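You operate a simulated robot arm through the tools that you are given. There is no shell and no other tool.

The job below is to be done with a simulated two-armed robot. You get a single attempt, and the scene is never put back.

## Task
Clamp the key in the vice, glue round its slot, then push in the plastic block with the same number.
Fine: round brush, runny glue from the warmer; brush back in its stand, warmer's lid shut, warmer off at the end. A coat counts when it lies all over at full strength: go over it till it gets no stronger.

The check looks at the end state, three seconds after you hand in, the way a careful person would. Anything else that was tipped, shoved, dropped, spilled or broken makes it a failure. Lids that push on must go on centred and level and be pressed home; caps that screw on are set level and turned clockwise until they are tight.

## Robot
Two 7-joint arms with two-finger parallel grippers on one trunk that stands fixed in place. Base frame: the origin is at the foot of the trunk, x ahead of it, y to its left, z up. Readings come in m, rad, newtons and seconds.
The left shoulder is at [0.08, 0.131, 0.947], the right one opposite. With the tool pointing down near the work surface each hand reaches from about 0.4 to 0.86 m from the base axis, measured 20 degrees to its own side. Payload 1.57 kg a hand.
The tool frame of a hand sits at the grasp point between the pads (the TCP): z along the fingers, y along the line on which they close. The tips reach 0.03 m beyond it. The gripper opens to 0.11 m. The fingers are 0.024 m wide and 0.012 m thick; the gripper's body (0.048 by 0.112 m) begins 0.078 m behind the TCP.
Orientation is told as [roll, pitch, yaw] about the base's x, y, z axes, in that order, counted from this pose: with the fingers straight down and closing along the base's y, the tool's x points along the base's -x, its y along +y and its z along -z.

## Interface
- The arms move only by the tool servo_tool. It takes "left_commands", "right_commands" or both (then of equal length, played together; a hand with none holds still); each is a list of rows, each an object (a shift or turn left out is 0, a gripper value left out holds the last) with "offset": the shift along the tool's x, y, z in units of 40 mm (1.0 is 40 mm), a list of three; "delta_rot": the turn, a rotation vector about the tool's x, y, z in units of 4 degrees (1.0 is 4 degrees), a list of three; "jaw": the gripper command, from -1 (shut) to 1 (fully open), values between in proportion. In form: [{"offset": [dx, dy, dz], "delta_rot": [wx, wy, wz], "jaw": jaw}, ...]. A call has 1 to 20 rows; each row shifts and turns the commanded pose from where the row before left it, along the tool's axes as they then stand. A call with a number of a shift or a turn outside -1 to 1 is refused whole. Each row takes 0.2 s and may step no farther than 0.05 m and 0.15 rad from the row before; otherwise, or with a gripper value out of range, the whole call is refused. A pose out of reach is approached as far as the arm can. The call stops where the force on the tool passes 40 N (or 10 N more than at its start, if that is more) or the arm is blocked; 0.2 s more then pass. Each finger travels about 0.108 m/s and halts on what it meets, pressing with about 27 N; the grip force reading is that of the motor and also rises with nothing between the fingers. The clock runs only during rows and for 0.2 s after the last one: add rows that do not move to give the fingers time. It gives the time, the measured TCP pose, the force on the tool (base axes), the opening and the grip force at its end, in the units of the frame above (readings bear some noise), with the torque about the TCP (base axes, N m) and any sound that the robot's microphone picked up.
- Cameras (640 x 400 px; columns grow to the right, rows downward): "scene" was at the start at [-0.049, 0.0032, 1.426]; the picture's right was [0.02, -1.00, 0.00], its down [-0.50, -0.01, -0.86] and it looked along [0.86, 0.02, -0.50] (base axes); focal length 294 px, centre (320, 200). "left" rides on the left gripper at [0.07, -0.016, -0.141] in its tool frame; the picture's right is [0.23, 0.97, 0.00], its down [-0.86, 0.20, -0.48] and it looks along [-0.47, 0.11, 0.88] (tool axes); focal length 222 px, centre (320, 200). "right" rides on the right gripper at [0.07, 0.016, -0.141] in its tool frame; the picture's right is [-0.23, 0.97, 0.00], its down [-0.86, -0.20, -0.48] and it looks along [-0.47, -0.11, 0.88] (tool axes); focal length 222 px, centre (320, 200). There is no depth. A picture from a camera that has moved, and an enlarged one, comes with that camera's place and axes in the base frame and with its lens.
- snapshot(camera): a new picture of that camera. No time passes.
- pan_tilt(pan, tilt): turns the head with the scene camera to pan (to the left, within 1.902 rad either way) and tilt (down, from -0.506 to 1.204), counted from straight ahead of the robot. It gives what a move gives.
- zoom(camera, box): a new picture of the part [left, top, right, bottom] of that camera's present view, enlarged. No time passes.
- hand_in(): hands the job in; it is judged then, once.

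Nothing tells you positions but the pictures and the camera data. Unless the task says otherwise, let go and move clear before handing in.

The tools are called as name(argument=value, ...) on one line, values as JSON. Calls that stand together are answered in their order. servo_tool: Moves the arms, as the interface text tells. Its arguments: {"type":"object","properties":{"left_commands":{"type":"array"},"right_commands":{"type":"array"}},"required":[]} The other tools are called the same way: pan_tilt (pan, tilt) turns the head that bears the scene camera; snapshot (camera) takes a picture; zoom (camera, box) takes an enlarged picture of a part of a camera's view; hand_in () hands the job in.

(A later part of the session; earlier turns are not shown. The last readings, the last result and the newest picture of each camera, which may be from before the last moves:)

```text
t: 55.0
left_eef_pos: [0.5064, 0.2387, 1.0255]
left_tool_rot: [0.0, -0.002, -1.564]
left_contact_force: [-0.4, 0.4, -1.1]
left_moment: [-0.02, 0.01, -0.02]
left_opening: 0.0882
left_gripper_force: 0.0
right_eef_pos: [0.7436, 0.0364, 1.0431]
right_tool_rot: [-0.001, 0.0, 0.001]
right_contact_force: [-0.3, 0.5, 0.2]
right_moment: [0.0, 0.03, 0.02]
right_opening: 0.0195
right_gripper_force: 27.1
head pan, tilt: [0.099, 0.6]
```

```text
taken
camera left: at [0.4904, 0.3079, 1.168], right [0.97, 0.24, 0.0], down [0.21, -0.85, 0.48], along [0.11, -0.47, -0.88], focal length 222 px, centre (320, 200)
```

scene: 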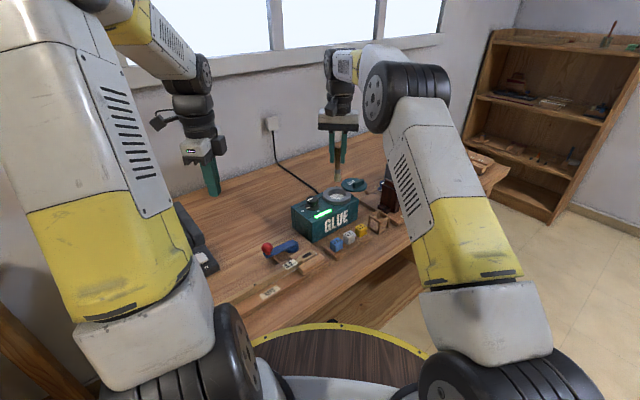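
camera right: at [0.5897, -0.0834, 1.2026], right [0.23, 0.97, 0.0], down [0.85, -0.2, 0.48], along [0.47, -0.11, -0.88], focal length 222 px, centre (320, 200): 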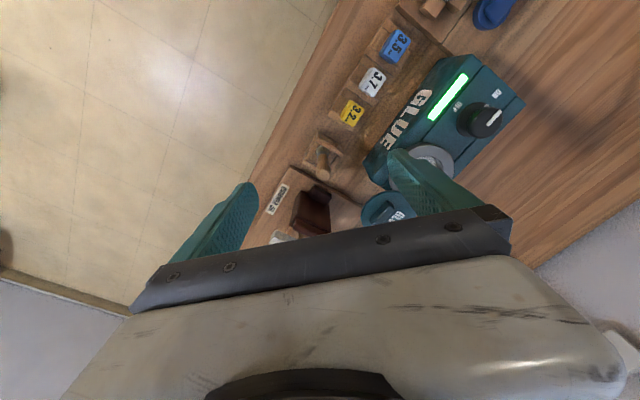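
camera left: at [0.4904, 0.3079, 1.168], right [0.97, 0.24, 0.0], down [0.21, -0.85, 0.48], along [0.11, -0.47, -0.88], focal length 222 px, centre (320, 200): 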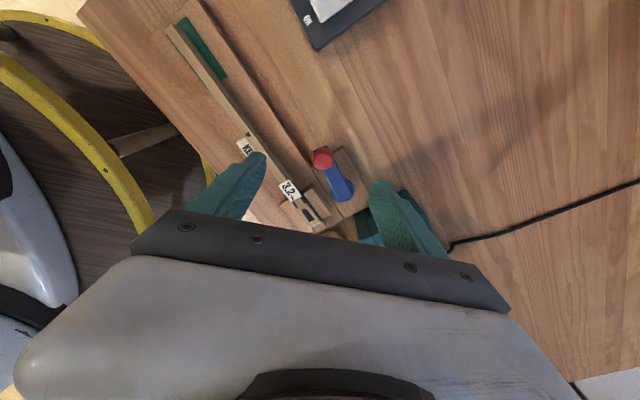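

Clearance is fine. Moving the left camera closer over the slot.

servo_tool(left_commands=[{"offset": [-0.7, 0, 0.37]}, {"offset": [-0.7, 0, 0.37]}, {"offset": [-0.7, 0, 0.37]}])

zoom(camera="left", box=[260, 120, 400, 220])

zoom(camera="left", box=[300, 140, 360, 190])

```text
t: 55.8
left_eef_pos: [0.5071, 0.1556, 0.9809]
left_tool_rot: [0.001, -0.002, -1.563]
left_contact_force: [0.5, -0.7, 0.0]
left_moment: [-0.01, -0.01, 0.02]
left_opening: 0.0881
left_gripper_force: 0.1
right_eef_pos: [0.7432, 0.0365, 1.0429]
right_tool_rot: [-0.001, 0.001, -0.004]
right_contact_force: [-0.8, 0.2, -0.7]
right_moment: [-0.03, -0.02, 0.01]
right_opening: 0.0193
right_gripper_force: 26.8
head pan, tilt: [0.099, 0.6]
```

```text
4.00 times, centred on (330, 170) of left
camera zoom: at [0.4909, 0.2242, 1.124], right [0.97, 0.24, 0.0], down [0.21, -0.85, 0.48], along [0.11, -0.47, -0.88], focal length 888 px, centre (280, 320)
```

zoom: 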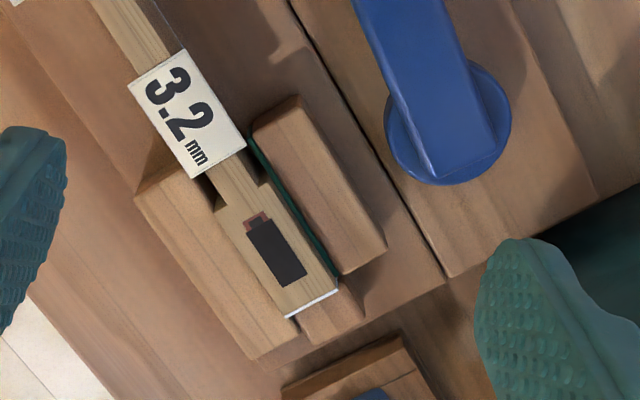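

```text
8.00 times, centred on (330, 165) of left
camera zoom: at [0.4909, 0.2242, 1.124], right [0.97, 0.24, 0.0], down [0.21, -0.85, 0.48], along [0.11, -0.47, -0.88], focal length 1777 px, centre (240, 480)
```

zoom: 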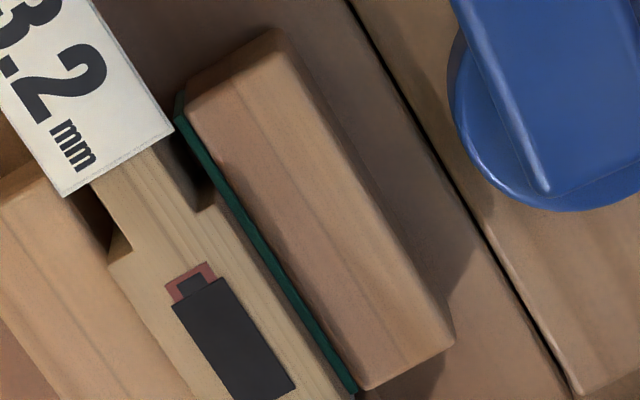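

The key is firmly clamped; slot centre is about (0.520, 0.1005), key top z about 0.843, slot roughly 24 x 10 mm along the key. I'll let the glue warm for a while longer.

servo_tool(right_commands=[{}, {}, {}, {}, {}, {}, {}, {}, {}, {}, {}, {}, {}, {}, {}, {}, {}, {}, {}, {}])

servo_tool(right_commands=[{}, {}, {}, {}, {}, {}, {}, {}, {}, {}, {}, {}, {}, {}, {}, {}, {}, {}, {}, {}])

servo_tool(right_commands=[{}, {}, {}, {}, {}, {}, {}, {}, {}, {}, {}, {}, {}, {}, {}, {}, {}, {}, {}, {}])

servo_tool(right_commands=[{}, {}, {}, {}, {}, {}, {}, {}, {}, {}, {}, {}, {}, {}, {}, {}, {}, {}, {}, {}])

servo_tool(right_commands=[{}, {}, {}, {}, {}, {}, {}, {}, {}, {}, {}, {}, {}, {}, {}, {}, {}, {}, {}, {}])

zoom(camera="scene", box=[325, 185, 365, 210])

zoom(camera="right", box=[220, 80, 420, 240])

```text
t: 60.0
left_eef_pos: [0.507, 0.1531, 0.9817]
left_tool_rot: [-0.001, -0.003, -1.563]
left_contact_force: [-0.3, 0.1, 0.1]
left_moment: [0.02, -0.02, -0.02]
left_opening: 0.0882
left_gripper_force: 0.0
right_eef_pos: [0.743, 0.0353, 1.043]
right_tool_rot: [0.0, 0.0, 0.0]
right_contact_force: [-0.4, -0.5, -0.3]
right_moment: [-0.03, 0.03, 0.01]
right_opening: 0.0194
right_gripper_force: 26.6
head pan, tilt: [0.099, 0.6]
```

```text
t: 64.2
left_eef_pos: [0.5064, 0.1537, 0.9821]
left_tool_rot: [0.002, -0.001, -1.562]
left_contact_force: [-0.2, 0.4, -0.5]
left_moment: [-0.01, 0.0, 0.04]
left_opening: 0.0879
left_gripper_force: 0.0
right_eef_pos: [0.7415, 0.0364, 1.0414]
right_tool_rot: [-0.001, 0.002, -0.001]
right_contact_force: [0.4, 0.6, 0.0]
right_moment: [-0.03, -0.01, -0.02]
right_opening: 0.0192
right_gripper_force: 26.8
head pan, tilt: [0.099, 0.6]
```

```text
t: 68.4
left_eef_pos: [0.507, 0.1546, 0.9825]
left_tool_rot: [0.0, -0.001, -1.561]
left_contact_force: [0.7, 0.1, 0.2]
left_moment: [0.02, -0.01, -0.01]
left_opening: 0.088
left_gripper_force: 0.1
right_eef_pos: [0.7429, 0.0366, 1.042]
right_tool_rot: [0.001, -0.001, -0.001]
right_contact_force: [0.7, 0.4, -0.1]
right_moment: [-0.02, 0.0, 0.0]
right_opening: 0.0194
right_gripper_force: 26.9
head pan, tilt: [0.099, 0.6]
```

```text
t: 72.6
left_eef_pos: [0.5073, 0.1541, 0.9821]
left_tool_rot: [0.0, -0.001, -1.561]
left_contact_force: [0.8, -0.2, 0.3]
left_moment: [0.02, -0.02, 0.01]
left_opening: 0.0881
left_gripper_force: 0.1
right_eef_pos: [0.7426, 0.0373, 1.0418]
right_tool_rot: [0.0, 0.0, 0.0]
right_contact_force: [-0.3, 0.3, -0.8]
right_moment: [0.02, 0.01, 0.01]
right_opening: 0.0193
right_gripper_force: 26.6
head pan, tilt: [0.099, 0.6]
```

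```text
t: 76.8
left_eef_pos: [0.507, 0.1532, 0.9816]
left_tool_rot: [0.0, -0.001, -1.562]
left_contact_force: [-0.3, 0.3, -1.1]
left_moment: [0.0, 0.01, 0.02]
left_opening: 0.088
left_gripper_force: 0.0
right_eef_pos: [0.7429, 0.0364, 1.0417]
right_tool_rot: [-0.001, 0.001, -0.001]
right_contact_force: [-0.2, 0.3, -0.5]
right_moment: [-0.03, -0.02, 0.0]
right_opening: 0.0194
right_gripper_force: 26.5
head pan, tilt: [0.099, 0.6]
```

```text
16.00 times, centred on (345, 198) of scene
camera zoom: at [-0.0513, 0.0101, 1.4194], right [0.1, -1.0, 0.0], down [-0.56, -0.06, -0.82], along [0.82, 0.08, -0.57], focal length 4696 px, centre (-80, 240)
```

zoom: 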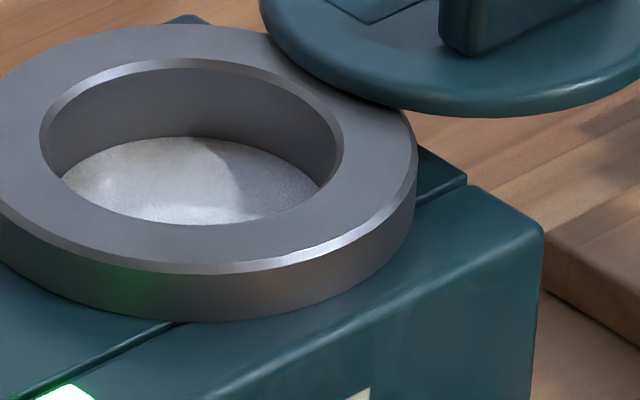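

```text
2.50 times, centred on (320, 160) of right
camera zoom: at [0.6718, 0.0536, 1.1852], right [0.23, 0.97, 0.0], down [0.86, -0.2, 0.48], along [0.47, -0.11, -0.88], focal length 555 px, centre (320, 300)
```

zoom: 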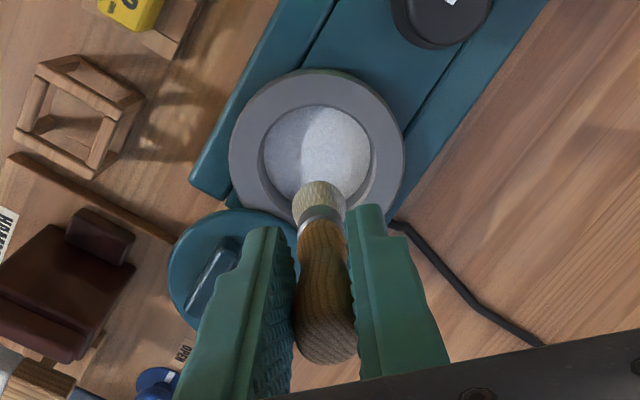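

No visual change, so it was likely runny already. I'll dip the brush gently about 8 mm into the glue and watch the force.

servo_tool(right_commands=[{"offset": [0, 0, 0.4]}, {"offset": [0, 0, 0.4]}, {"offset": [0, 0, 0.4]}, {"offset": [0, 0, 0.35]}, {"offset": [0, 0, 0.34]}, {}])

zoom(camera="scene", box=[315, 150, 375, 210])

zoom(camera="right", box=[250, 100, 400, 220])

```text
t: 78.2
left_eef_pos: [0.5064, 0.1552, 0.9816]
left_tool_rot: [0.0, 0.0, -1.563]
left_contact_force: [-0.2, 0.0, 1.2]
left_moment: [-0.01, -0.03, -0.03]
left_opening: 0.088
left_gripper_force: 0.0
right_eef_pos: [0.744, 0.0352, 0.9679]
right_tool_rot: [-0.001, -0.002, 0.0]
right_contact_force: [-0.4, 0.2, 4.9]
right_moment: [0.0, -0.03, -0.01]
right_opening: 0.0194
right_gripper_force: 27.2
head pan, tilt: [0.099, 0.6]
```

```text
6.67 times, centred on (345, 180) of scene
camera zoom: at [-0.0515, 0.0101, 1.4194], right [0.1, -1.0, 0.0], down [-0.56, -0.06, -0.82], along [0.82, 0.08, -0.57], focal length 1957 px, centre (153, 333)
```

zoom: 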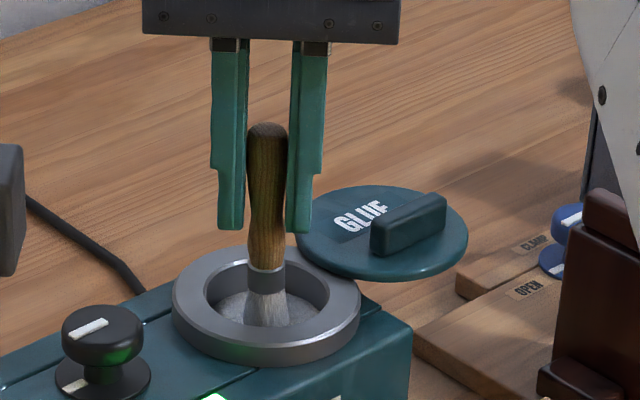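

```text
3.33 times, centred on (325, 160) of right
camera zoom: at [0.6706, 0.0529, 1.1105], right [0.23, 0.97, 0.0], down [0.85, -0.2, 0.48], along [0.47, -0.11, -0.88], focal length 740 px, centre (303, 333)
```

zoom: 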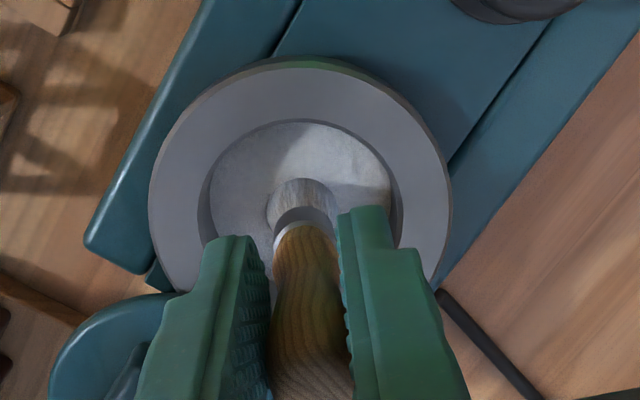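

The bristles have taken on a pale colour with about 5 N contact. I'll raise the brush and look at it.

servo_tool(right_commands=[{}, {}, {}, {"offset": [0, 0, -0.4]}, {"offset": [0, 0, -0.6]}, {"offset": [0, 0, -0.6]}, {"offset": [0, 0, -0.3]}])

zoom(camera="scene", box=[315, 150, 375, 210])

zoom(camera="right", box=[250, 100, 400, 220])

```text
t: 79.8
left_eef_pos: [0.5072, 0.1546, 0.9812]
left_tool_rot: [-0.001, -0.001, -1.561]
left_contact_force: [0.4, -0.7, -0.4]
left_moment: [0.02, 0.02, 0.0]
left_opening: 0.0879
left_gripper_force: 0.1
right_eef_pos: [0.742, 0.0349, 1.0427]
right_tool_rot: [0.0, 0.001, 0.0]
right_contact_force: [-0.6, -0.3, -0.8]
right_moment: [-0.02, -0.01, -0.02]
right_opening: 0.0194
right_gripper_force: 26.9
head pan, tilt: [0.099, 0.6]
```

```text
6.67 times, centred on (345, 180) of scene
camera zoom: at [-0.0513, 0.0101, 1.4194], right [0.1, -1.0, 0.0], down [-0.56, -0.06, -0.82], along [0.82, 0.08, -0.57], focal length 1957 px, centre (153, 333)
```

zoom: 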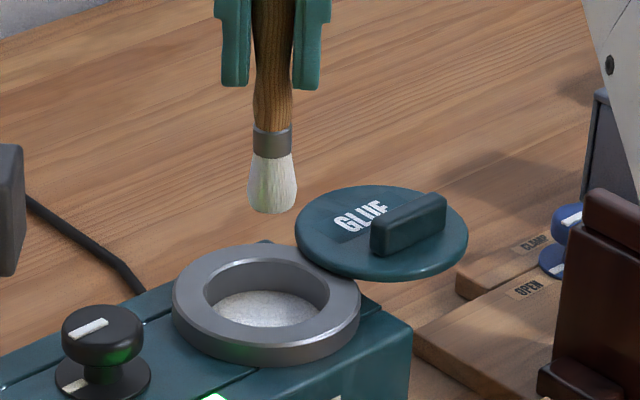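

```text
3.33 times, centred on (325, 160) of right
camera zoom: at [0.671, 0.0527, 1.1858], right [0.23, 0.97, 0.0], down [0.86, -0.2, 0.48], along [0.47, -0.11, -0.88], focal length 740 px, centre (303, 333)
```

zoom: 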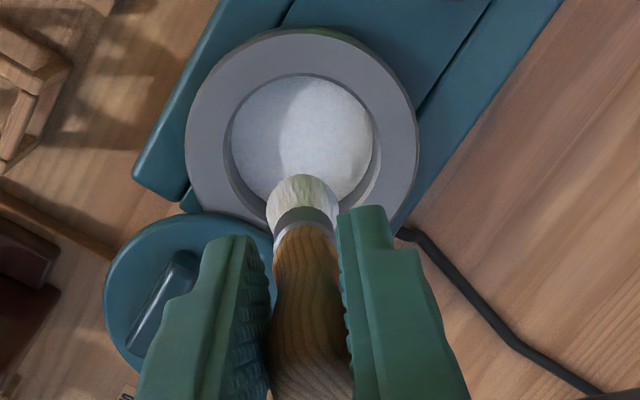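

The brush is loaded white with no drips. I'll retreat the left hand and carry the brush over to the key slot.

servo_tool(right_commands=[{}, {}, {"offset": [0.97, 0.305, 0]}, {"offset": [0.97, 0.305, 0]}, {"offset": [0.97, 0.305, 0]}, {"offset": [0.97, 0.305, 0]}, {"offset": [0.97, 0.305, 0]}, {"offset": [0.97, 0.305, 0]}], left_commands=[{"offset": [0.9, 0, -0.3]}, {"offset": [0.9, 0, -0.3]}, {"offset": [0.9, 0, -0.3]}, {"offset": [0.9, 0, -0.3]}, {}, {}, {}, {}])

zoom(camera="scene", box=[250, 170, 350, 280])

zoom(camera="right", box=[250, 80, 400, 220])

```text
t: 81.6
left_eef_pos: [0.5065, 0.2991, 1.029]
left_tool_rot: [0.001, -0.002, -1.563]
left_contact_force: [0.8, -0.7, -0.1]
left_moment: [-0.01, 0.05, -0.04]
left_opening: 0.0879
left_gripper_force: 0.0
right_eef_pos: [0.5099, 0.1085, 1.0429]
right_tool_rot: [0.0, 0.0, -0.002]
right_contact_force: [-0.1, 0.1, -0.9]
right_moment: [0.02, 0.02, -0.03]
right_opening: 0.0195
right_gripper_force: 27.2
head pan, tilt: [0.099, 0.6]
```

```text
3.64 times, centred on (300, 225) of scene
camera zoom: at [-0.051, 0.0101, 1.4195], right [0.1, -1.0, 0.0], down [-0.56, -0.06, -0.82], along [0.82, 0.08, -0.57], focal length 1067 px, centre (393, 109)
```

zoom: 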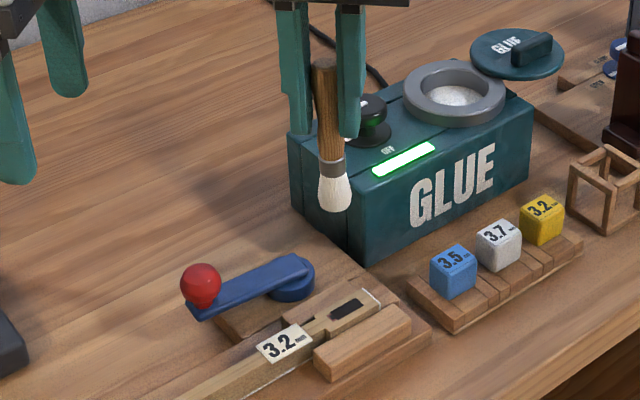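

```text
2.86 times, centred on (325, 150) of right
camera zoom: at [0.438, 0.126, 1.185], right [0.23, 0.97, 0.0], down [0.85, -0.2, 0.48], along [0.47, -0.11, -0.88], focal length 635 px, centre (306, 343)
```

zoom: 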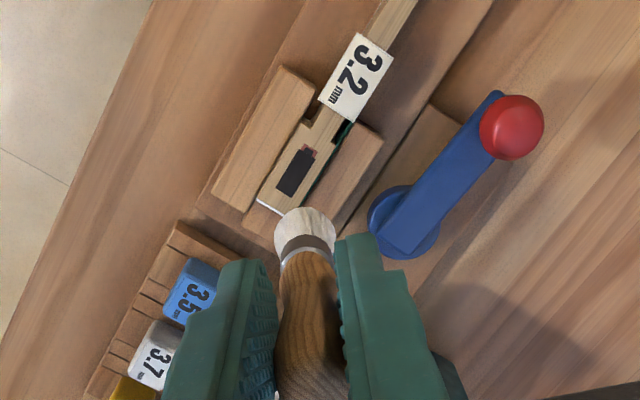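

Slot refined to about (0.518, 0.101, 0.844) and the brush tip is over the rear of the head. Descending gently to just above the surface.

servo_tool(right_commands=[{"offset": [0.065, -0.025, 0.7]}, {"offset": [0, 0, 0.8]}, {"offset": [0, 0, 0.7]}, {"offset": [0, 0, 0.2]}, {}])

zoom(camera="scene", box=[270, 210, 340, 280])

zoom(camera="right", box=[260, 110, 380, 220])

```text
t: 82.8
left_eef_pos: [0.5056, 0.2984, 1.0297]
left_tool_rot: [0.002, -0.003, -1.563]
left_contact_force: [-0.6, -0.3, 0.1]
left_moment: [-0.02, -0.03, 0.01]
left_opening: 0.0879
left_gripper_force: 0.1
right_eef_pos: [0.5075, 0.1075, 0.9458]
right_tool_rot: [-0.001, 0.0, -0.001]
right_contact_force: [-0.8, -0.1, -0.7]
right_moment: [0.01, 0.0, 0.02]
right_opening: 0.0192
right_gripper_force: 26.6
head pan, tilt: [0.099, 0.6]
```

```text
5.71 times, centred on (305, 245) of scene
camera zoom: at [-0.0514, 0.0102, 1.4194], right [0.1, -1.0, 0.0], down [-0.56, -0.06, -0.82], along [0.82, 0.08, -0.57], focal length 1677 px, centre (406, -57)
```

zoom: 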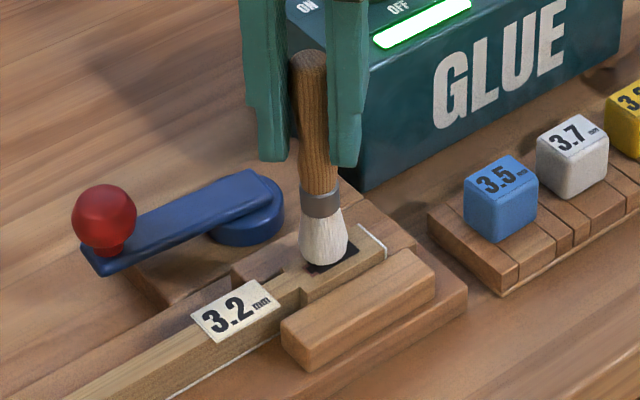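

```text
3.64 times, centred on (320, 165) of right
camera zoom: at [0.4358, 0.125, 1.0892], right [0.23, 0.97, 0.0], down [0.86, -0.2, 0.48], along [0.47, -0.11, -0.88], focal length 808 px, centre (320, 327)
```

zoom: 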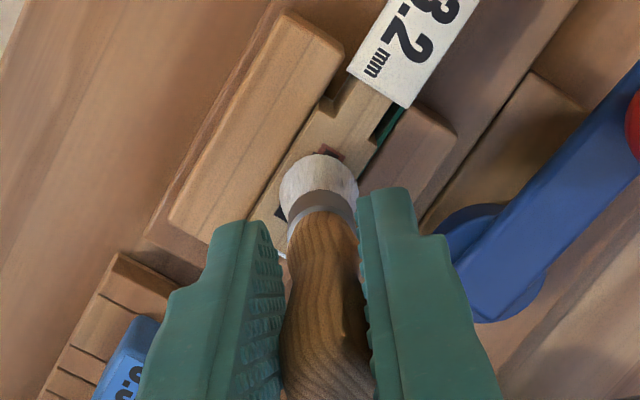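

The tip hovers just above the head behind the slot. Lowering to touch.

servo_tool(right_commands=[{"offset": [0, 0, 0.1]}, {"offset": [0, 0, 0.1]}, {}])

zoom(camera="right", box=[260, 110, 380, 220])

```text
t: 83.6
left_eef_pos: [0.5045, 0.2983, 1.0296]
left_tool_rot: [-0.001, -0.004, -1.561]
left_contact_force: [0.9, 0.1, -0.1]
left_moment: [0.01, 0.02, -0.02]
left_opening: 0.0877
left_gripper_force: 0.1
right_eef_pos: [0.5069, 0.1074, 0.9392]
right_tool_rot: [0.003, -0.002, 0.0]
right_contact_force: [-2.8, -0.7, 16.1]
right_moment: [-0.08, 0.11, 0.04]
right_opening: 0.0197
right_gripper_force: 27.0
head pan, tilt: [0.099, 0.6]
```

```text
3.64 times, centred on (320, 165) of right
camera zoom: at [0.4355, 0.1252, 1.0823], right [0.23, 0.97, 0.0], down [0.85, -0.2, 0.48], along [0.47, -0.11, -0.88], focal length 808 px, centre (320, 327)
```

zoom: 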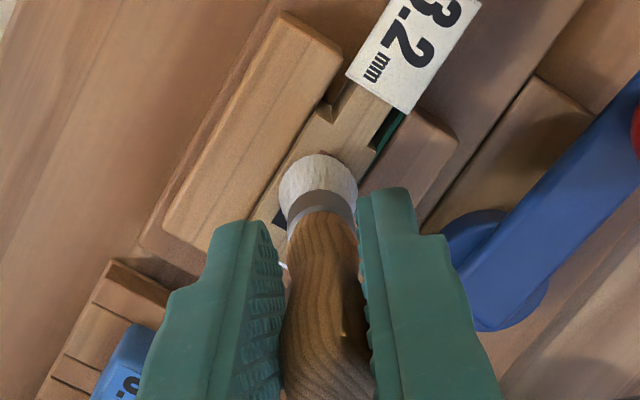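

Touching with 16 N, a bit much; I ease off 1.5 mm and stroke around the slot.

servo_tool(right_commands=[{"offset": [0, 0, -0.04]}, {"offset": [-0.0973, -0.1007, 0]}, {"offset": [-0.0973, -0.1007, 0]}, {"offset": [-0.0973, -0.1007, 0]}, {"offset": [-0.0973, -0.1007, 0]}, {"offset": [-0.0973, -0.1007, 0]}, {}])

zoom(camera="right", box=[260, 110, 380, 220])

zoom(camera="scene", box=[270, 210, 340, 280])

```text
t: 85.2
left_eef_pos: [0.5048, 0.297, 1.0287]
left_tool_rot: [-0.001, -0.001, -1.563]
left_contact_force: [-0.2, -0.3, -0.1]
left_moment: [-0.02, 0.03, 0.03]
left_opening: 0.088
left_gripper_force: 0.0
right_eef_pos: [0.5268, 0.088, 0.9399]
right_tool_rot: [-0.001, 0.001, 0.001]
right_contact_force: [0.4, 1.0, -0.4]
right_moment: [0.02, 0.0, 0.05]
right_opening: 0.0196
right_gripper_force: 27.0
head pan, tilt: [0.099, 0.6]
```

```text
3.64 times, centred on (320, 165) of right
camera zoom: at [0.4553, 0.1051, 1.0833], right [0.23, 0.97, 0.0], down [0.86, -0.2, 0.48], along [0.47, -0.11, -0.88], focal length 808 px, centre (320, 327)
```

zoom: 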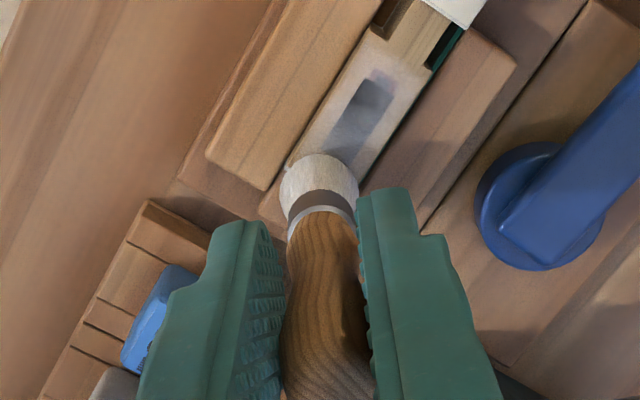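

```text
5.71 times, centred on (305, 245) of scene
camera zoom: at [-0.0514, 0.0102, 1.4194], right [0.1, -1.0, 0.0], down [-0.56, -0.06, -0.82], along [0.82, 0.08, -0.57], focal length 1677 px, centre (406, -57)
```

zoom: 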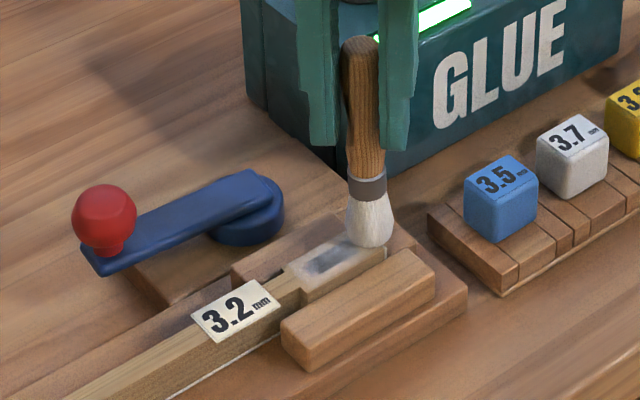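

A whitish coat is forming over the head. Continuing with more passes.

servo_tool(right_commands=[{"offset": [-0.09, 0.087, 0.015]}, {"offset": [-0.09, 0.087, 0.015]}, {"offset": [0.0973, 0.1007, 0]}, {"offset": [0.0973, 0.1007, 0]}, {"offset": [0.0973, 0.1007, 0]}, {"offset": [0.0973, 0.1007, 0]}, {"offset": [0.0973, 0.1007, 0]}, {"offset": [0.09, -0.087, 0]}, {"offset": [-0.0973, -0.1007, 0]}, {"offset": [-0.0973, -0.1007, 0]}, {"offset": [-0.0973, -0.1007, 0]}, {"offset": [-0.0973, -0.1007, 0]}, {"offset": [-0.0973, -0.1007, 0]}, {}])

zoom(camera="right", box=[260, 110, 380, 220])

zoom(camera="scene", box=[270, 210, 340, 280])

```text
t: 88.2
left_eef_pos: [0.5059, 0.2988, 1.0293]
left_tool_rot: [0.001, -0.002, -1.563]
left_contact_force: [-0.5, -0.2, 0.7]
left_moment: [0.02, 0.03, -0.01]
left_opening: 0.0882
left_gripper_force: 0.1
right_eef_pos: [0.5292, 0.0907, 0.9395]
right_tool_rot: [0.0, 0.0, -0.001]
right_contact_force: [-1.6, -0.3, 3.7]
right_moment: [0.05, 0.03, 0.02]
right_opening: 0.0196
right_gripper_force: 26.4
head pan, tilt: [0.099, 0.6]
```

```text
3.64 times, centred on (320, 165) of right
camera zoom: at [0.4589, 0.1086, 1.0821], right [0.23, 0.97, 0.0], down [0.86, -0.2, 0.48], along [0.47, -0.11, -0.88], focal length 808 px, centre (320, 327)
```

zoom: 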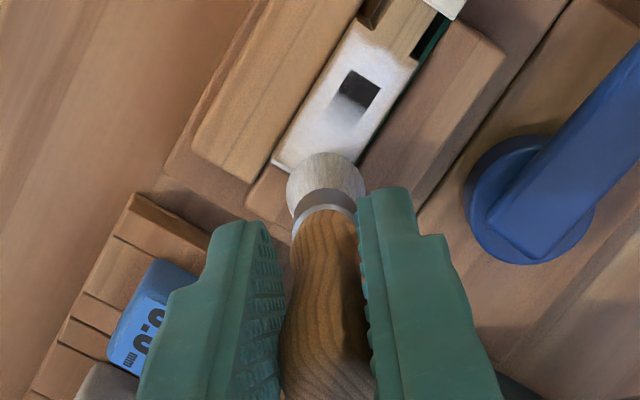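

```text
5.71 times, centred on (305, 245) of scene
camera zoom: at [-0.0515, 0.0102, 1.4194], right [0.1, -1.0, 0.0], down [-0.56, -0.06, -0.83], along [0.82, 0.08, -0.57], focal length 1677 px, centre (406, -57)
```

zoom: 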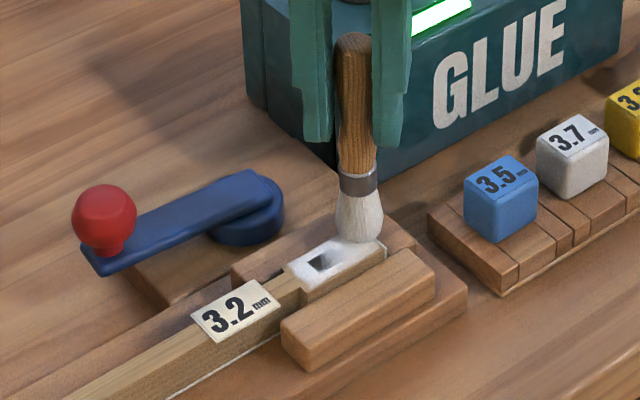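

The coat is now largely opaque. Another round of passes, then I'll lift and inspect.

servo_tool(right_commands=[{"offset": [0.1216, 0.1258, 0]}, {"offset": [0.1216, 0.1258, 0]}, {"offset": [0.1216, 0.1258, 0]}, {"offset": [0.1216, 0.1258, 0]}, {"offset": [0.1216, 0.1258, 0]}, {"offset": [-0.09, 0.087, 0]}, {"offset": [-0.1216, -0.1258, 0]}, {"offset": [-0.1216, -0.1258, 0]}, {"offset": [-0.1216, -0.1258, 0]}, {"offset": [-0.1216, -0.1258, 0]}, {"offset": [-0.1216, -0.1258, 0]}, {"offset": [0.09, -0.087, 0]}, {"offset": [0.09, -0.087, 0]}, {"offset": [0.1216, 0.1258, 0]}, {"offset": [0.1216, 0.1258, 0]}, {"offset": [0.1216, 0.1258, 0]}, {"offset": [0.1216, 0.1258, 0]}, {"offset": [0.1216, 0.1258, 0]}, {}])

zoom(camera="right", box=[260, 110, 380, 220])

zoom(camera="scene", box=[270, 210, 340, 280])

```text
t: 92.2
left_eef_pos: [0.5063, 0.2986, 1.029]
left_tool_rot: [0.0, -0.002, -1.562]
left_contact_force: [0.1, -0.3, -0.1]
left_moment: [0.01, 0.02, -0.01]
left_opening: 0.0877
left_gripper_force: 0.0
right_eef_pos: [0.5021, 0.112, 0.9395]
right_tool_rot: [-0.001, -0.001, 0.0]
right_contact_force: [0.6, 0.0, -0.1]
right_moment: [0.03, 0.0, -0.02]
right_opening: 0.0197
right_gripper_force: 26.9
head pan, tilt: [0.099, 0.6]
```

```text
3.64 times, centred on (320, 165) of right
camera zoom: at [0.4309, 0.1301, 1.0823], right [0.23, 0.97, 0.0], down [0.86, -0.2, 0.48], along [0.47, -0.11, -0.88], focal length 808 px, centre (320, 327)
```

zoom: 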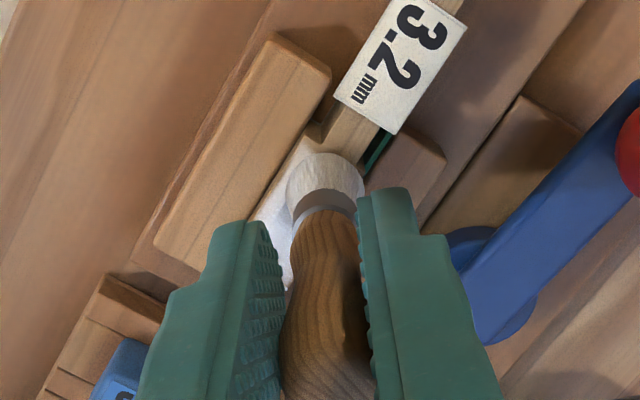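

```text
5.71 times, centred on (305, 245) of scene
camera zoom: at [-0.0514, 0.0102, 1.4194], right [0.1, -1.0, 0.0], down [-0.56, -0.06, -0.82], along [0.82, 0.08, -0.57], focal length 1677 px, centre (406, -57)
```

zoom: 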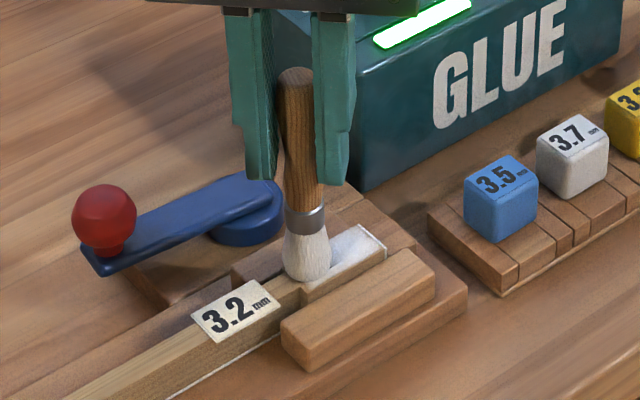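

Lifting the brush to inspect the coat.

servo_tool(right_commands=[{"offset": [0, 0, -0.8]}, {"offset": [0, 0, -0.8]}, {"offset": [-0.6, 0, -0.5]}, {"offset": [-0.6, 0, 0]}])

zoom(camera="right", box=[250, 60, 370, 160])

zoom(camera="scene", box=[270, 235, 330, 285])

zoom(camera="scene", box=[280, 170, 380, 250])

```text
t: 93.2
left_eef_pos: [0.5052, 0.2988, 1.0303]
left_tool_rot: [0.001, -0.002, -1.562]
left_contact_force: [0.1, -1.0, -0.1]
left_moment: [-0.01, -0.03, -0.02]
left_opening: 0.0881
left_gripper_force: 0.0
right_eef_pos: [0.5499, 0.1113, 1.0226]
right_tool_rot: [-0.001, 0.0, -0.001]
right_contact_force: [-0.3, 0.4, 0.2]
right_moment: [-0.01, -0.01, 0.0]
right_opening: 0.0194
right_gripper_force: 27.3
head pan, tilt: [0.099, 0.6]
```

```text
4.00 times, centred on (310, 110) of right
camera zoom: at [0.4787, 0.1302, 1.1661], right [0.23, 0.97, 0.0], down [0.86, -0.2, 0.48], along [0.47, -0.11, -0.88], focal length 888 px, centre (360, 560)
```

zoom: 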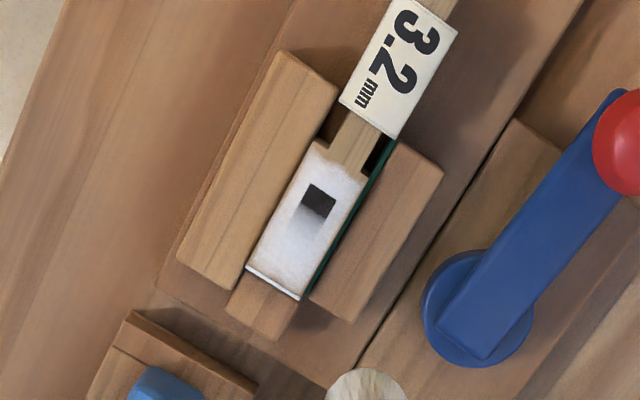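

```text
8.00 times, centred on (300, 260) of scene
camera zoom: at [-0.0516, 0.0101, 1.4194], right [0.1, -1.0, 0.0], down [-0.56, -0.06, -0.83], along [0.82, 0.08, -0.56], focal length 2348 px, centre (480, -280)
```

zoom: 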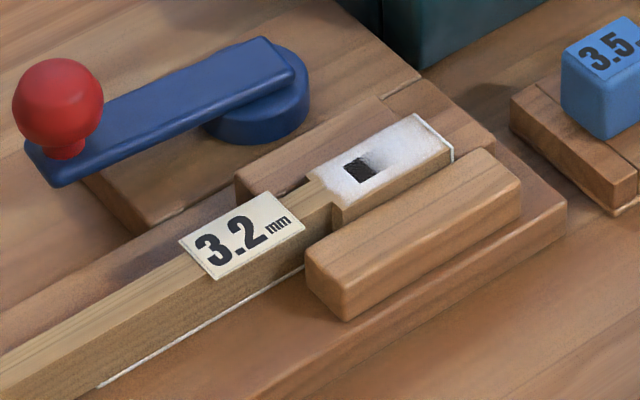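

```text
5.00 times, centred on (330, 210) of scene
camera zoom: at [-0.0516, 0.0101, 1.4194], right [0.1, -1.0, 0.0], down [-0.56, -0.06, -0.83], along [0.82, 0.08, -0.56], focal length 1467 px, centre (270, 150)
```

zoom: 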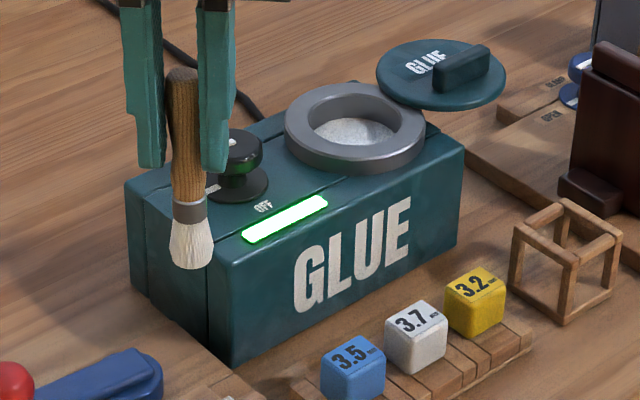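

The coat looks strong over most of the head, with a gradient near the slot. I'll take the brush back to the pot to reload and bring the left camera in for a close look.

servo_tool(right_commands=[{"offset": [-0.3, -0.1, -0.5]}, {"offset": [-0.96, -0.4, 0]}, {"offset": [-0.96, -0.4, 0]}, {"offset": [-0.96, -0.4, 0]}, {"offset": [-0.96, -0.4, 0]}, {"offset": [-0.66, -0.2, 0]}, {}, {}], left_commands=[{}, {}, {}, {"offset": [-0.74, 0, 0.275]}, {"offset": [-0.74, 0, 0.275]}, {"offset": [-0.74, 0, 0.275]}, {"offset": [-0.74, 0, 0.275]}, {"offset": [-0.74, 0, 0.275]}])

zoom(camera="left", box=[260, 120, 400, 220])

zoom(camera="left", box=[300, 150, 350, 200])

zoom(camera="scene", box=[310, 130, 390, 210])

```text
t: 95.0
left_eef_pos: [0.5069, 0.1496, 0.974]
left_tool_rot: [0.0, -0.001, -1.565]
left_contact_force: [0.1, -0.2, -1.0]
left_moment: [-0.01, -0.05, -0.02]
left_opening: 0.0878
left_gripper_force: 0.0
right_eef_pos: [0.7418, 0.0378, 1.0426]
right_tool_rot: [-0.001, 0.003, 0.001]
right_contact_force: [-0.5, 0.4, -0.7]
right_moment: [-0.03, -0.03, 0.01]
right_opening: 0.0193
right_gripper_force: 27.2
head pan, tilt: [0.099, 0.6]
```

```text
4.00 times, centred on (330, 170) of left
camera zoom: at [0.4907, 0.2196, 1.1165], right [0.97, 0.23, 0.0], down [0.21, -0.85, 0.48], along [0.11, -0.47, -0.88], focal length 888 px, centre (280, 320)
```

zoom: 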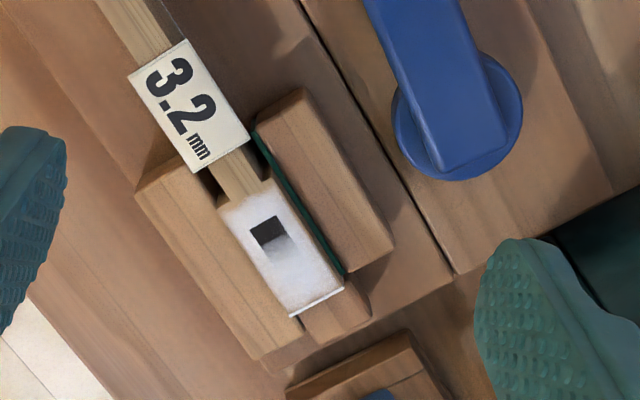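

```text
8.00 times, centred on (325, 175) of left
camera zoom: at [0.4907, 0.2196, 1.1165], right [0.97, 0.23, 0.0], down [0.21, -0.85, 0.48], along [0.11, -0.47, -0.88], focal length 1777 px, centre (280, 400)
```

zoom: 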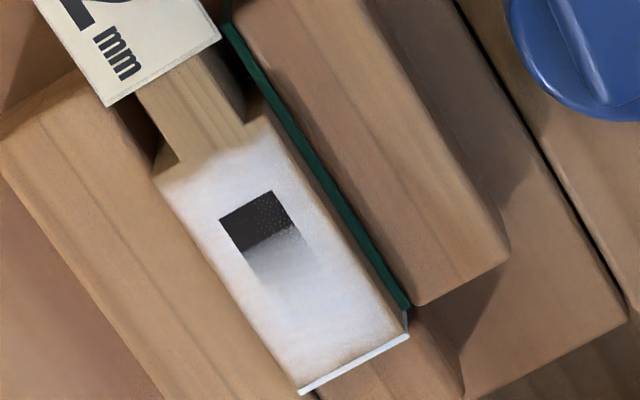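

```text
5.00 times, centred on (350, 170) of scene
camera zoom: at [-0.0514, 0.0103, 1.4194], right [0.1, -0.99, 0.0], down [-0.56, -0.06, -0.82], along [0.82, 0.08, -0.57], focal length 1467 px, centre (170, 350)
```

zoom: 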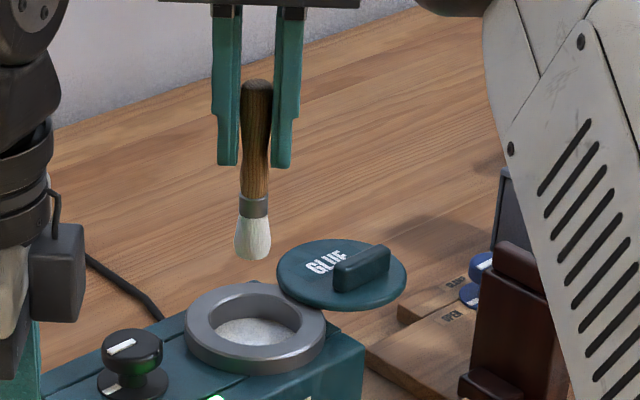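

Edges look slightly weaker than the middle. I'll zoom in further on the slot itself.

zoom(camera="left", box=[308, 158, 338, 182])

zoom(camera="scene", box=[295, 245, 320, 265])

```text
16.00 times, centred on (323, 170) of left
camera zoom: at [0.4907, 0.2196, 1.1165], right [0.97, 0.23, 0.0], down [0.21, -0.85, 0.48], along [0.11, -0.47, -0.88], focal length 3554 px, centre (272, 680)
```

zoom: 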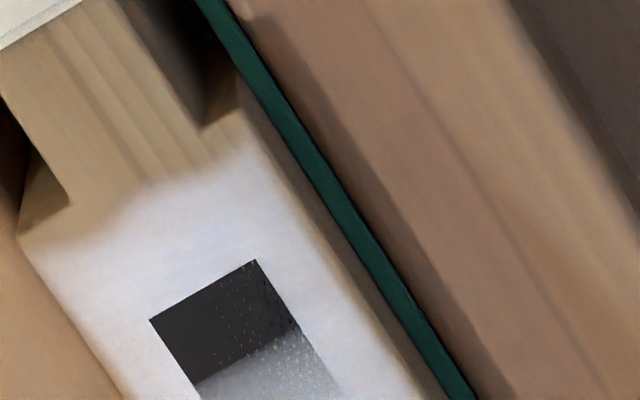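

```text
16.00 times, centred on (308, 255) of scene
camera zoom: at [-0.0514, 0.0103, 1.4194], right [0.1, -0.99, 0.0], down [-0.56, -0.06, -0.82], along [0.82, 0.08, -0.57], focal length 4696 px, centre (520, -680)
```

zoom: 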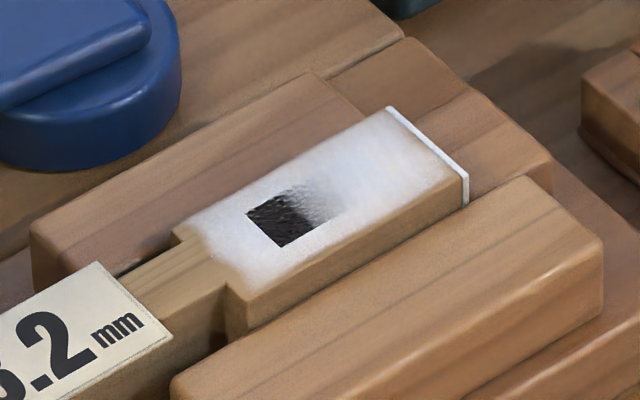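

The white coat follows the head; edges and corners need more. I'll reload the brush in the pot.

servo_tool(right_commands=[{"offset": [0, -0.05, 0.4]}, {"offset": [0, 0, 0.5]}, {"offset": [0, 0, 0.5]}, {"offset": [0, 0, 0.5]}, {}, {}, {}, {"offset": [0, 0, -0.5]}, {"offset": [0, 0, -0.7]}, {"offset": [0, 0, -0.7]}], left_commands=[{"offset": [0.9, 0, -0.3]}, {"offset": [0.9, 0, -0.3]}, {"offset": [0.9, 0, -0.3]}, {"offset": [0.9, 0, -0.3]}, {}, {}, {}, {}, {}, {}])

zoom(camera="scene", box=[310, 130, 390, 210])

```text
t: 97.2
left_eef_pos: [0.5066, 0.2945, 1.0215]
left_tool_rot: [0.0, -0.004, -1.561]
left_contact_force: [-0.4, -0.8, 0.2]
left_moment: [0.0, 0.01, 0.0]
left_opening: 0.0882
left_gripper_force: 0.0
right_eef_pos: [0.7423, 0.034, 1.0429]
right_tool_rot: [0.0, 0.001, 0.0]
right_contact_force: [0.5, 0.4, 0.4]
right_moment: [-0.01, -0.02, -0.04]
right_opening: 0.0195
right_gripper_force: 27.4
head pan, tilt: [0.099, 0.6]
```

```text
5.00 times, centred on (350, 170) of scene
camera zoom: at [-0.0512, 0.0102, 1.4194], right [0.1, -1.0, 0.0], down [-0.56, -0.06, -0.82], along [0.82, 0.08, -0.57], focal length 1467 px, centre (170, 350)
```

zoom: 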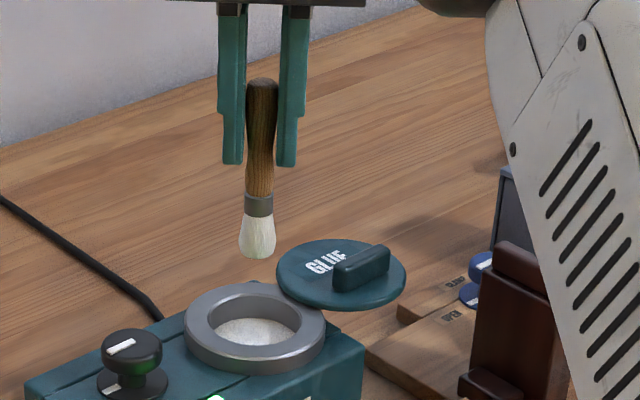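

Reloaded. Back to the key for wider passes, reaching closer to the edges.

servo_tool(right_commands=[{"offset": [0.994, 0.31, 0]}, {"offset": [0.994, 0.31, 0]}, {"offset": [0.994, 0.31, 0]}, {"offset": [0.994, 0.31, 0]}, {"offset": [0.994, 0.31, 0]}, {"offset": [0.994, 0.31, 0]}, {"offset": [0, 0, 0.8]}, {"offset": [0, 0, 0.8]}, {"offset": [0, 0, 0.8]}, {"offset": [0, 0, 0.19]}, {}])

zoom(camera="right", box=[260, 110, 380, 220])

```text
t: 99.6
left_eef_pos: [0.5055, 0.2954, 1.021]
left_tool_rot: [0.0, -0.003, -1.562]
left_contact_force: [-0.8, 0.2, -0.2]
left_moment: [-0.01, -0.01, 0.0]
left_opening: 0.0878
left_gripper_force: 0.1
right_eef_pos: [0.5036, 0.1079, 0.9396]
right_tool_rot: [0.0, 0.0, -0.001]
right_contact_force: [-0.3, 0.1, 0.2]
right_moment: [0.01, 0.01, 0.01]
right_opening: 0.0196
right_gripper_force: 26.8
head pan, tilt: [0.099, 0.6]
```

```text
3.64 times, centred on (320, 165) of right
camera zoom: at [0.4319, 0.1266, 1.0821], right [0.23, 0.97, 0.0], down [0.86, -0.2, 0.48], along [0.47, -0.11, -0.88], focal length 808 px, centre (320, 327)
```

zoom: 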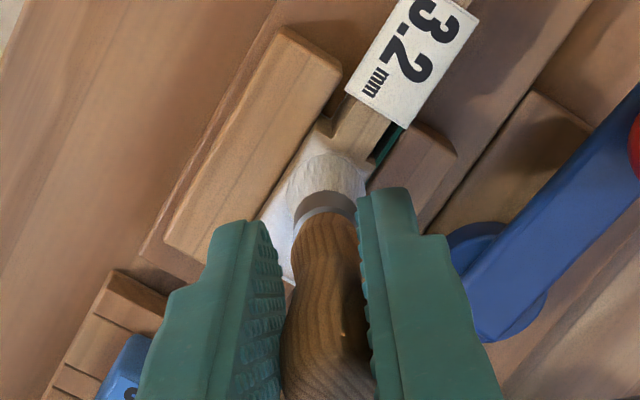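

No contact force here; lowering a bit to get light contact.

servo_tool(right_commands=[{"offset": [0, 0, 0.04]}, {}])

servo_tool(right_commands=[{"offset": [-0.118, -0.122, 0]}, {"offset": [-0.118, -0.122, 0]}, {}])

```text
t: 100.2
left_eef_pos: [0.5055, 0.2944, 1.0213]
left_tool_rot: [0.0, -0.002, -1.562]
left_contact_force: [0.0, 0.1, 0.9]
left_moment: [0.0, 0.0, -0.01]
left_opening: 0.0881
left_gripper_force: 0.0
right_eef_pos: [0.5032, 0.1108, 0.9391]
right_tool_rot: [0.002, -0.003, 0.0]
right_contact_force: [-2.1, -0.9, 13.8]
right_moment: [-0.06, 0.07, -0.02]
right_opening: 0.0195
right_gripper_force: 27.2
head pan, tilt: [0.099, 0.6]
```

```text
t: 101.0
left_eef_pos: [0.5044, 0.2943, 1.0204]
left_tool_rot: [0.0, 0.0, -1.562]
left_contact_force: [0.1, 0.6, -0.1]
left_moment: [0.02, 0.0, 0.01]
left_opening: 0.0882
left_gripper_force: 0.0
right_eef_pos: [0.5124, 0.0988, 0.939]
right_tool_rot: [-0.001, -0.001, 0.0]
right_contact_force: [-2.9, 2.6, 12.0]
right_moment: [0.27, 0.04, 0.01]
right_opening: 0.0195
right_gripper_force: 27.1
head pan, tilt: [0.099, 0.6]
```

Light firm contact. Running the loop round the slot.

servo_tool(right_commands=[{"offset": [-0.118, -0.122, -0.0125]}, {"offset": [-0.118, -0.122, 0]}, {"offset": [-0.118, -0.122, 0]}, {"offset": [-0.126, 0.1216, 0]}, {"offset": [-0.126, 0.1216, 0]}, {"offset": [0.118, 0.122, 0]}, {"offset": [0.118, 0.122, 0]}, {"offset": [0.118, 0.122, 0]}, {"offset": [0.118, 0.122, 0]}, {"offset": [0.118, 0.122, 0]}, {"offset": [0.126, -0.1216, 0]}, {"offset": [0.126, -0.1216, 0]}, {"offset": [-0.118, -0.122, 0]}, {"offset": [-0.118, -0.122, 0]}, {"offset": [-0.118, -0.122, 0]}, {"offset": [-0.118, -0.122, 0]}, {"offset": [-0.118, -0.122, 0]}, {"offset": [-0.126, 0.1216, 0]}, {}])

zoom(camera="right", box=[260, 110, 380, 220])

zoom(camera="scene", box=[280, 220, 330, 270])

```text
t: 105.0
left_eef_pos: [0.5059, 0.2942, 1.0204]
left_tool_rot: [0.0, -0.001, -1.563]
left_contact_force: [0.2, -0.6, -0.5]
left_moment: [0.0, 0.03, 0.04]
left_opening: 0.0881
left_gripper_force: 0.2
right_eef_pos: [0.5319, 0.0893, 0.9382]
right_tool_rot: [-0.001, 0.001, 0.0]
right_contact_force: [-0.4, -0.8, 1.2]
right_moment: [-0.03, -0.01, 0.01]
right_opening: 0.0196
right_gripper_force: 27.2
head pan, tilt: [0.099, 0.6]
```

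```text
3.64 times, centred on (320, 165) of right
camera zoom: at [0.4611, 0.1069, 1.0811], right [0.23, 0.97, 0.0], down [0.85, -0.2, 0.48], along [0.47, -0.11, -0.88], focal length 808 px, centre (320, 327)
```

zoom: 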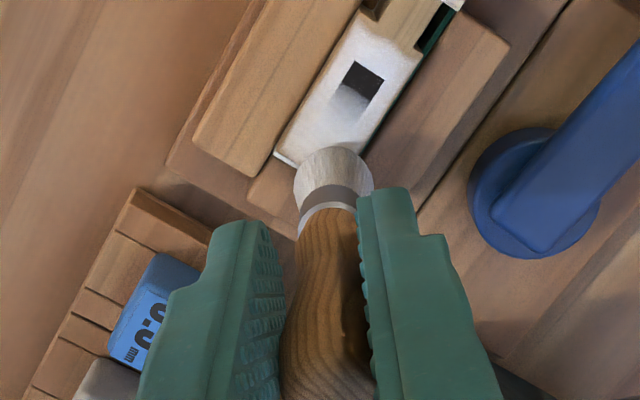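

```text
8.00 times, centred on (305, 245) of scene
camera zoom: at [-0.0514, 0.0101, 1.4194], right [0.1, -1.0, 0.0], down [-0.56, -0.06, -0.82], along [0.82, 0.08, -0.57], focal length 2348 px, centre (440, -160)
```

zoom: 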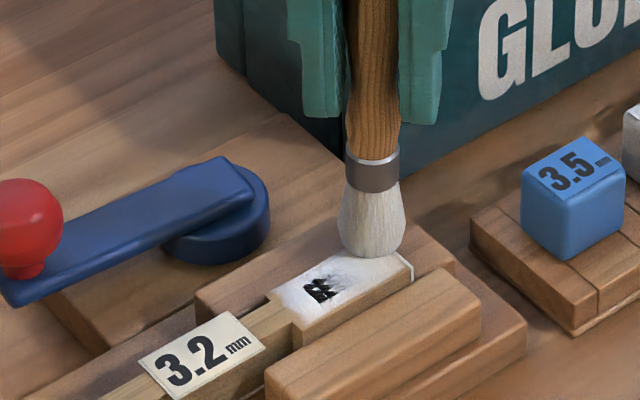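

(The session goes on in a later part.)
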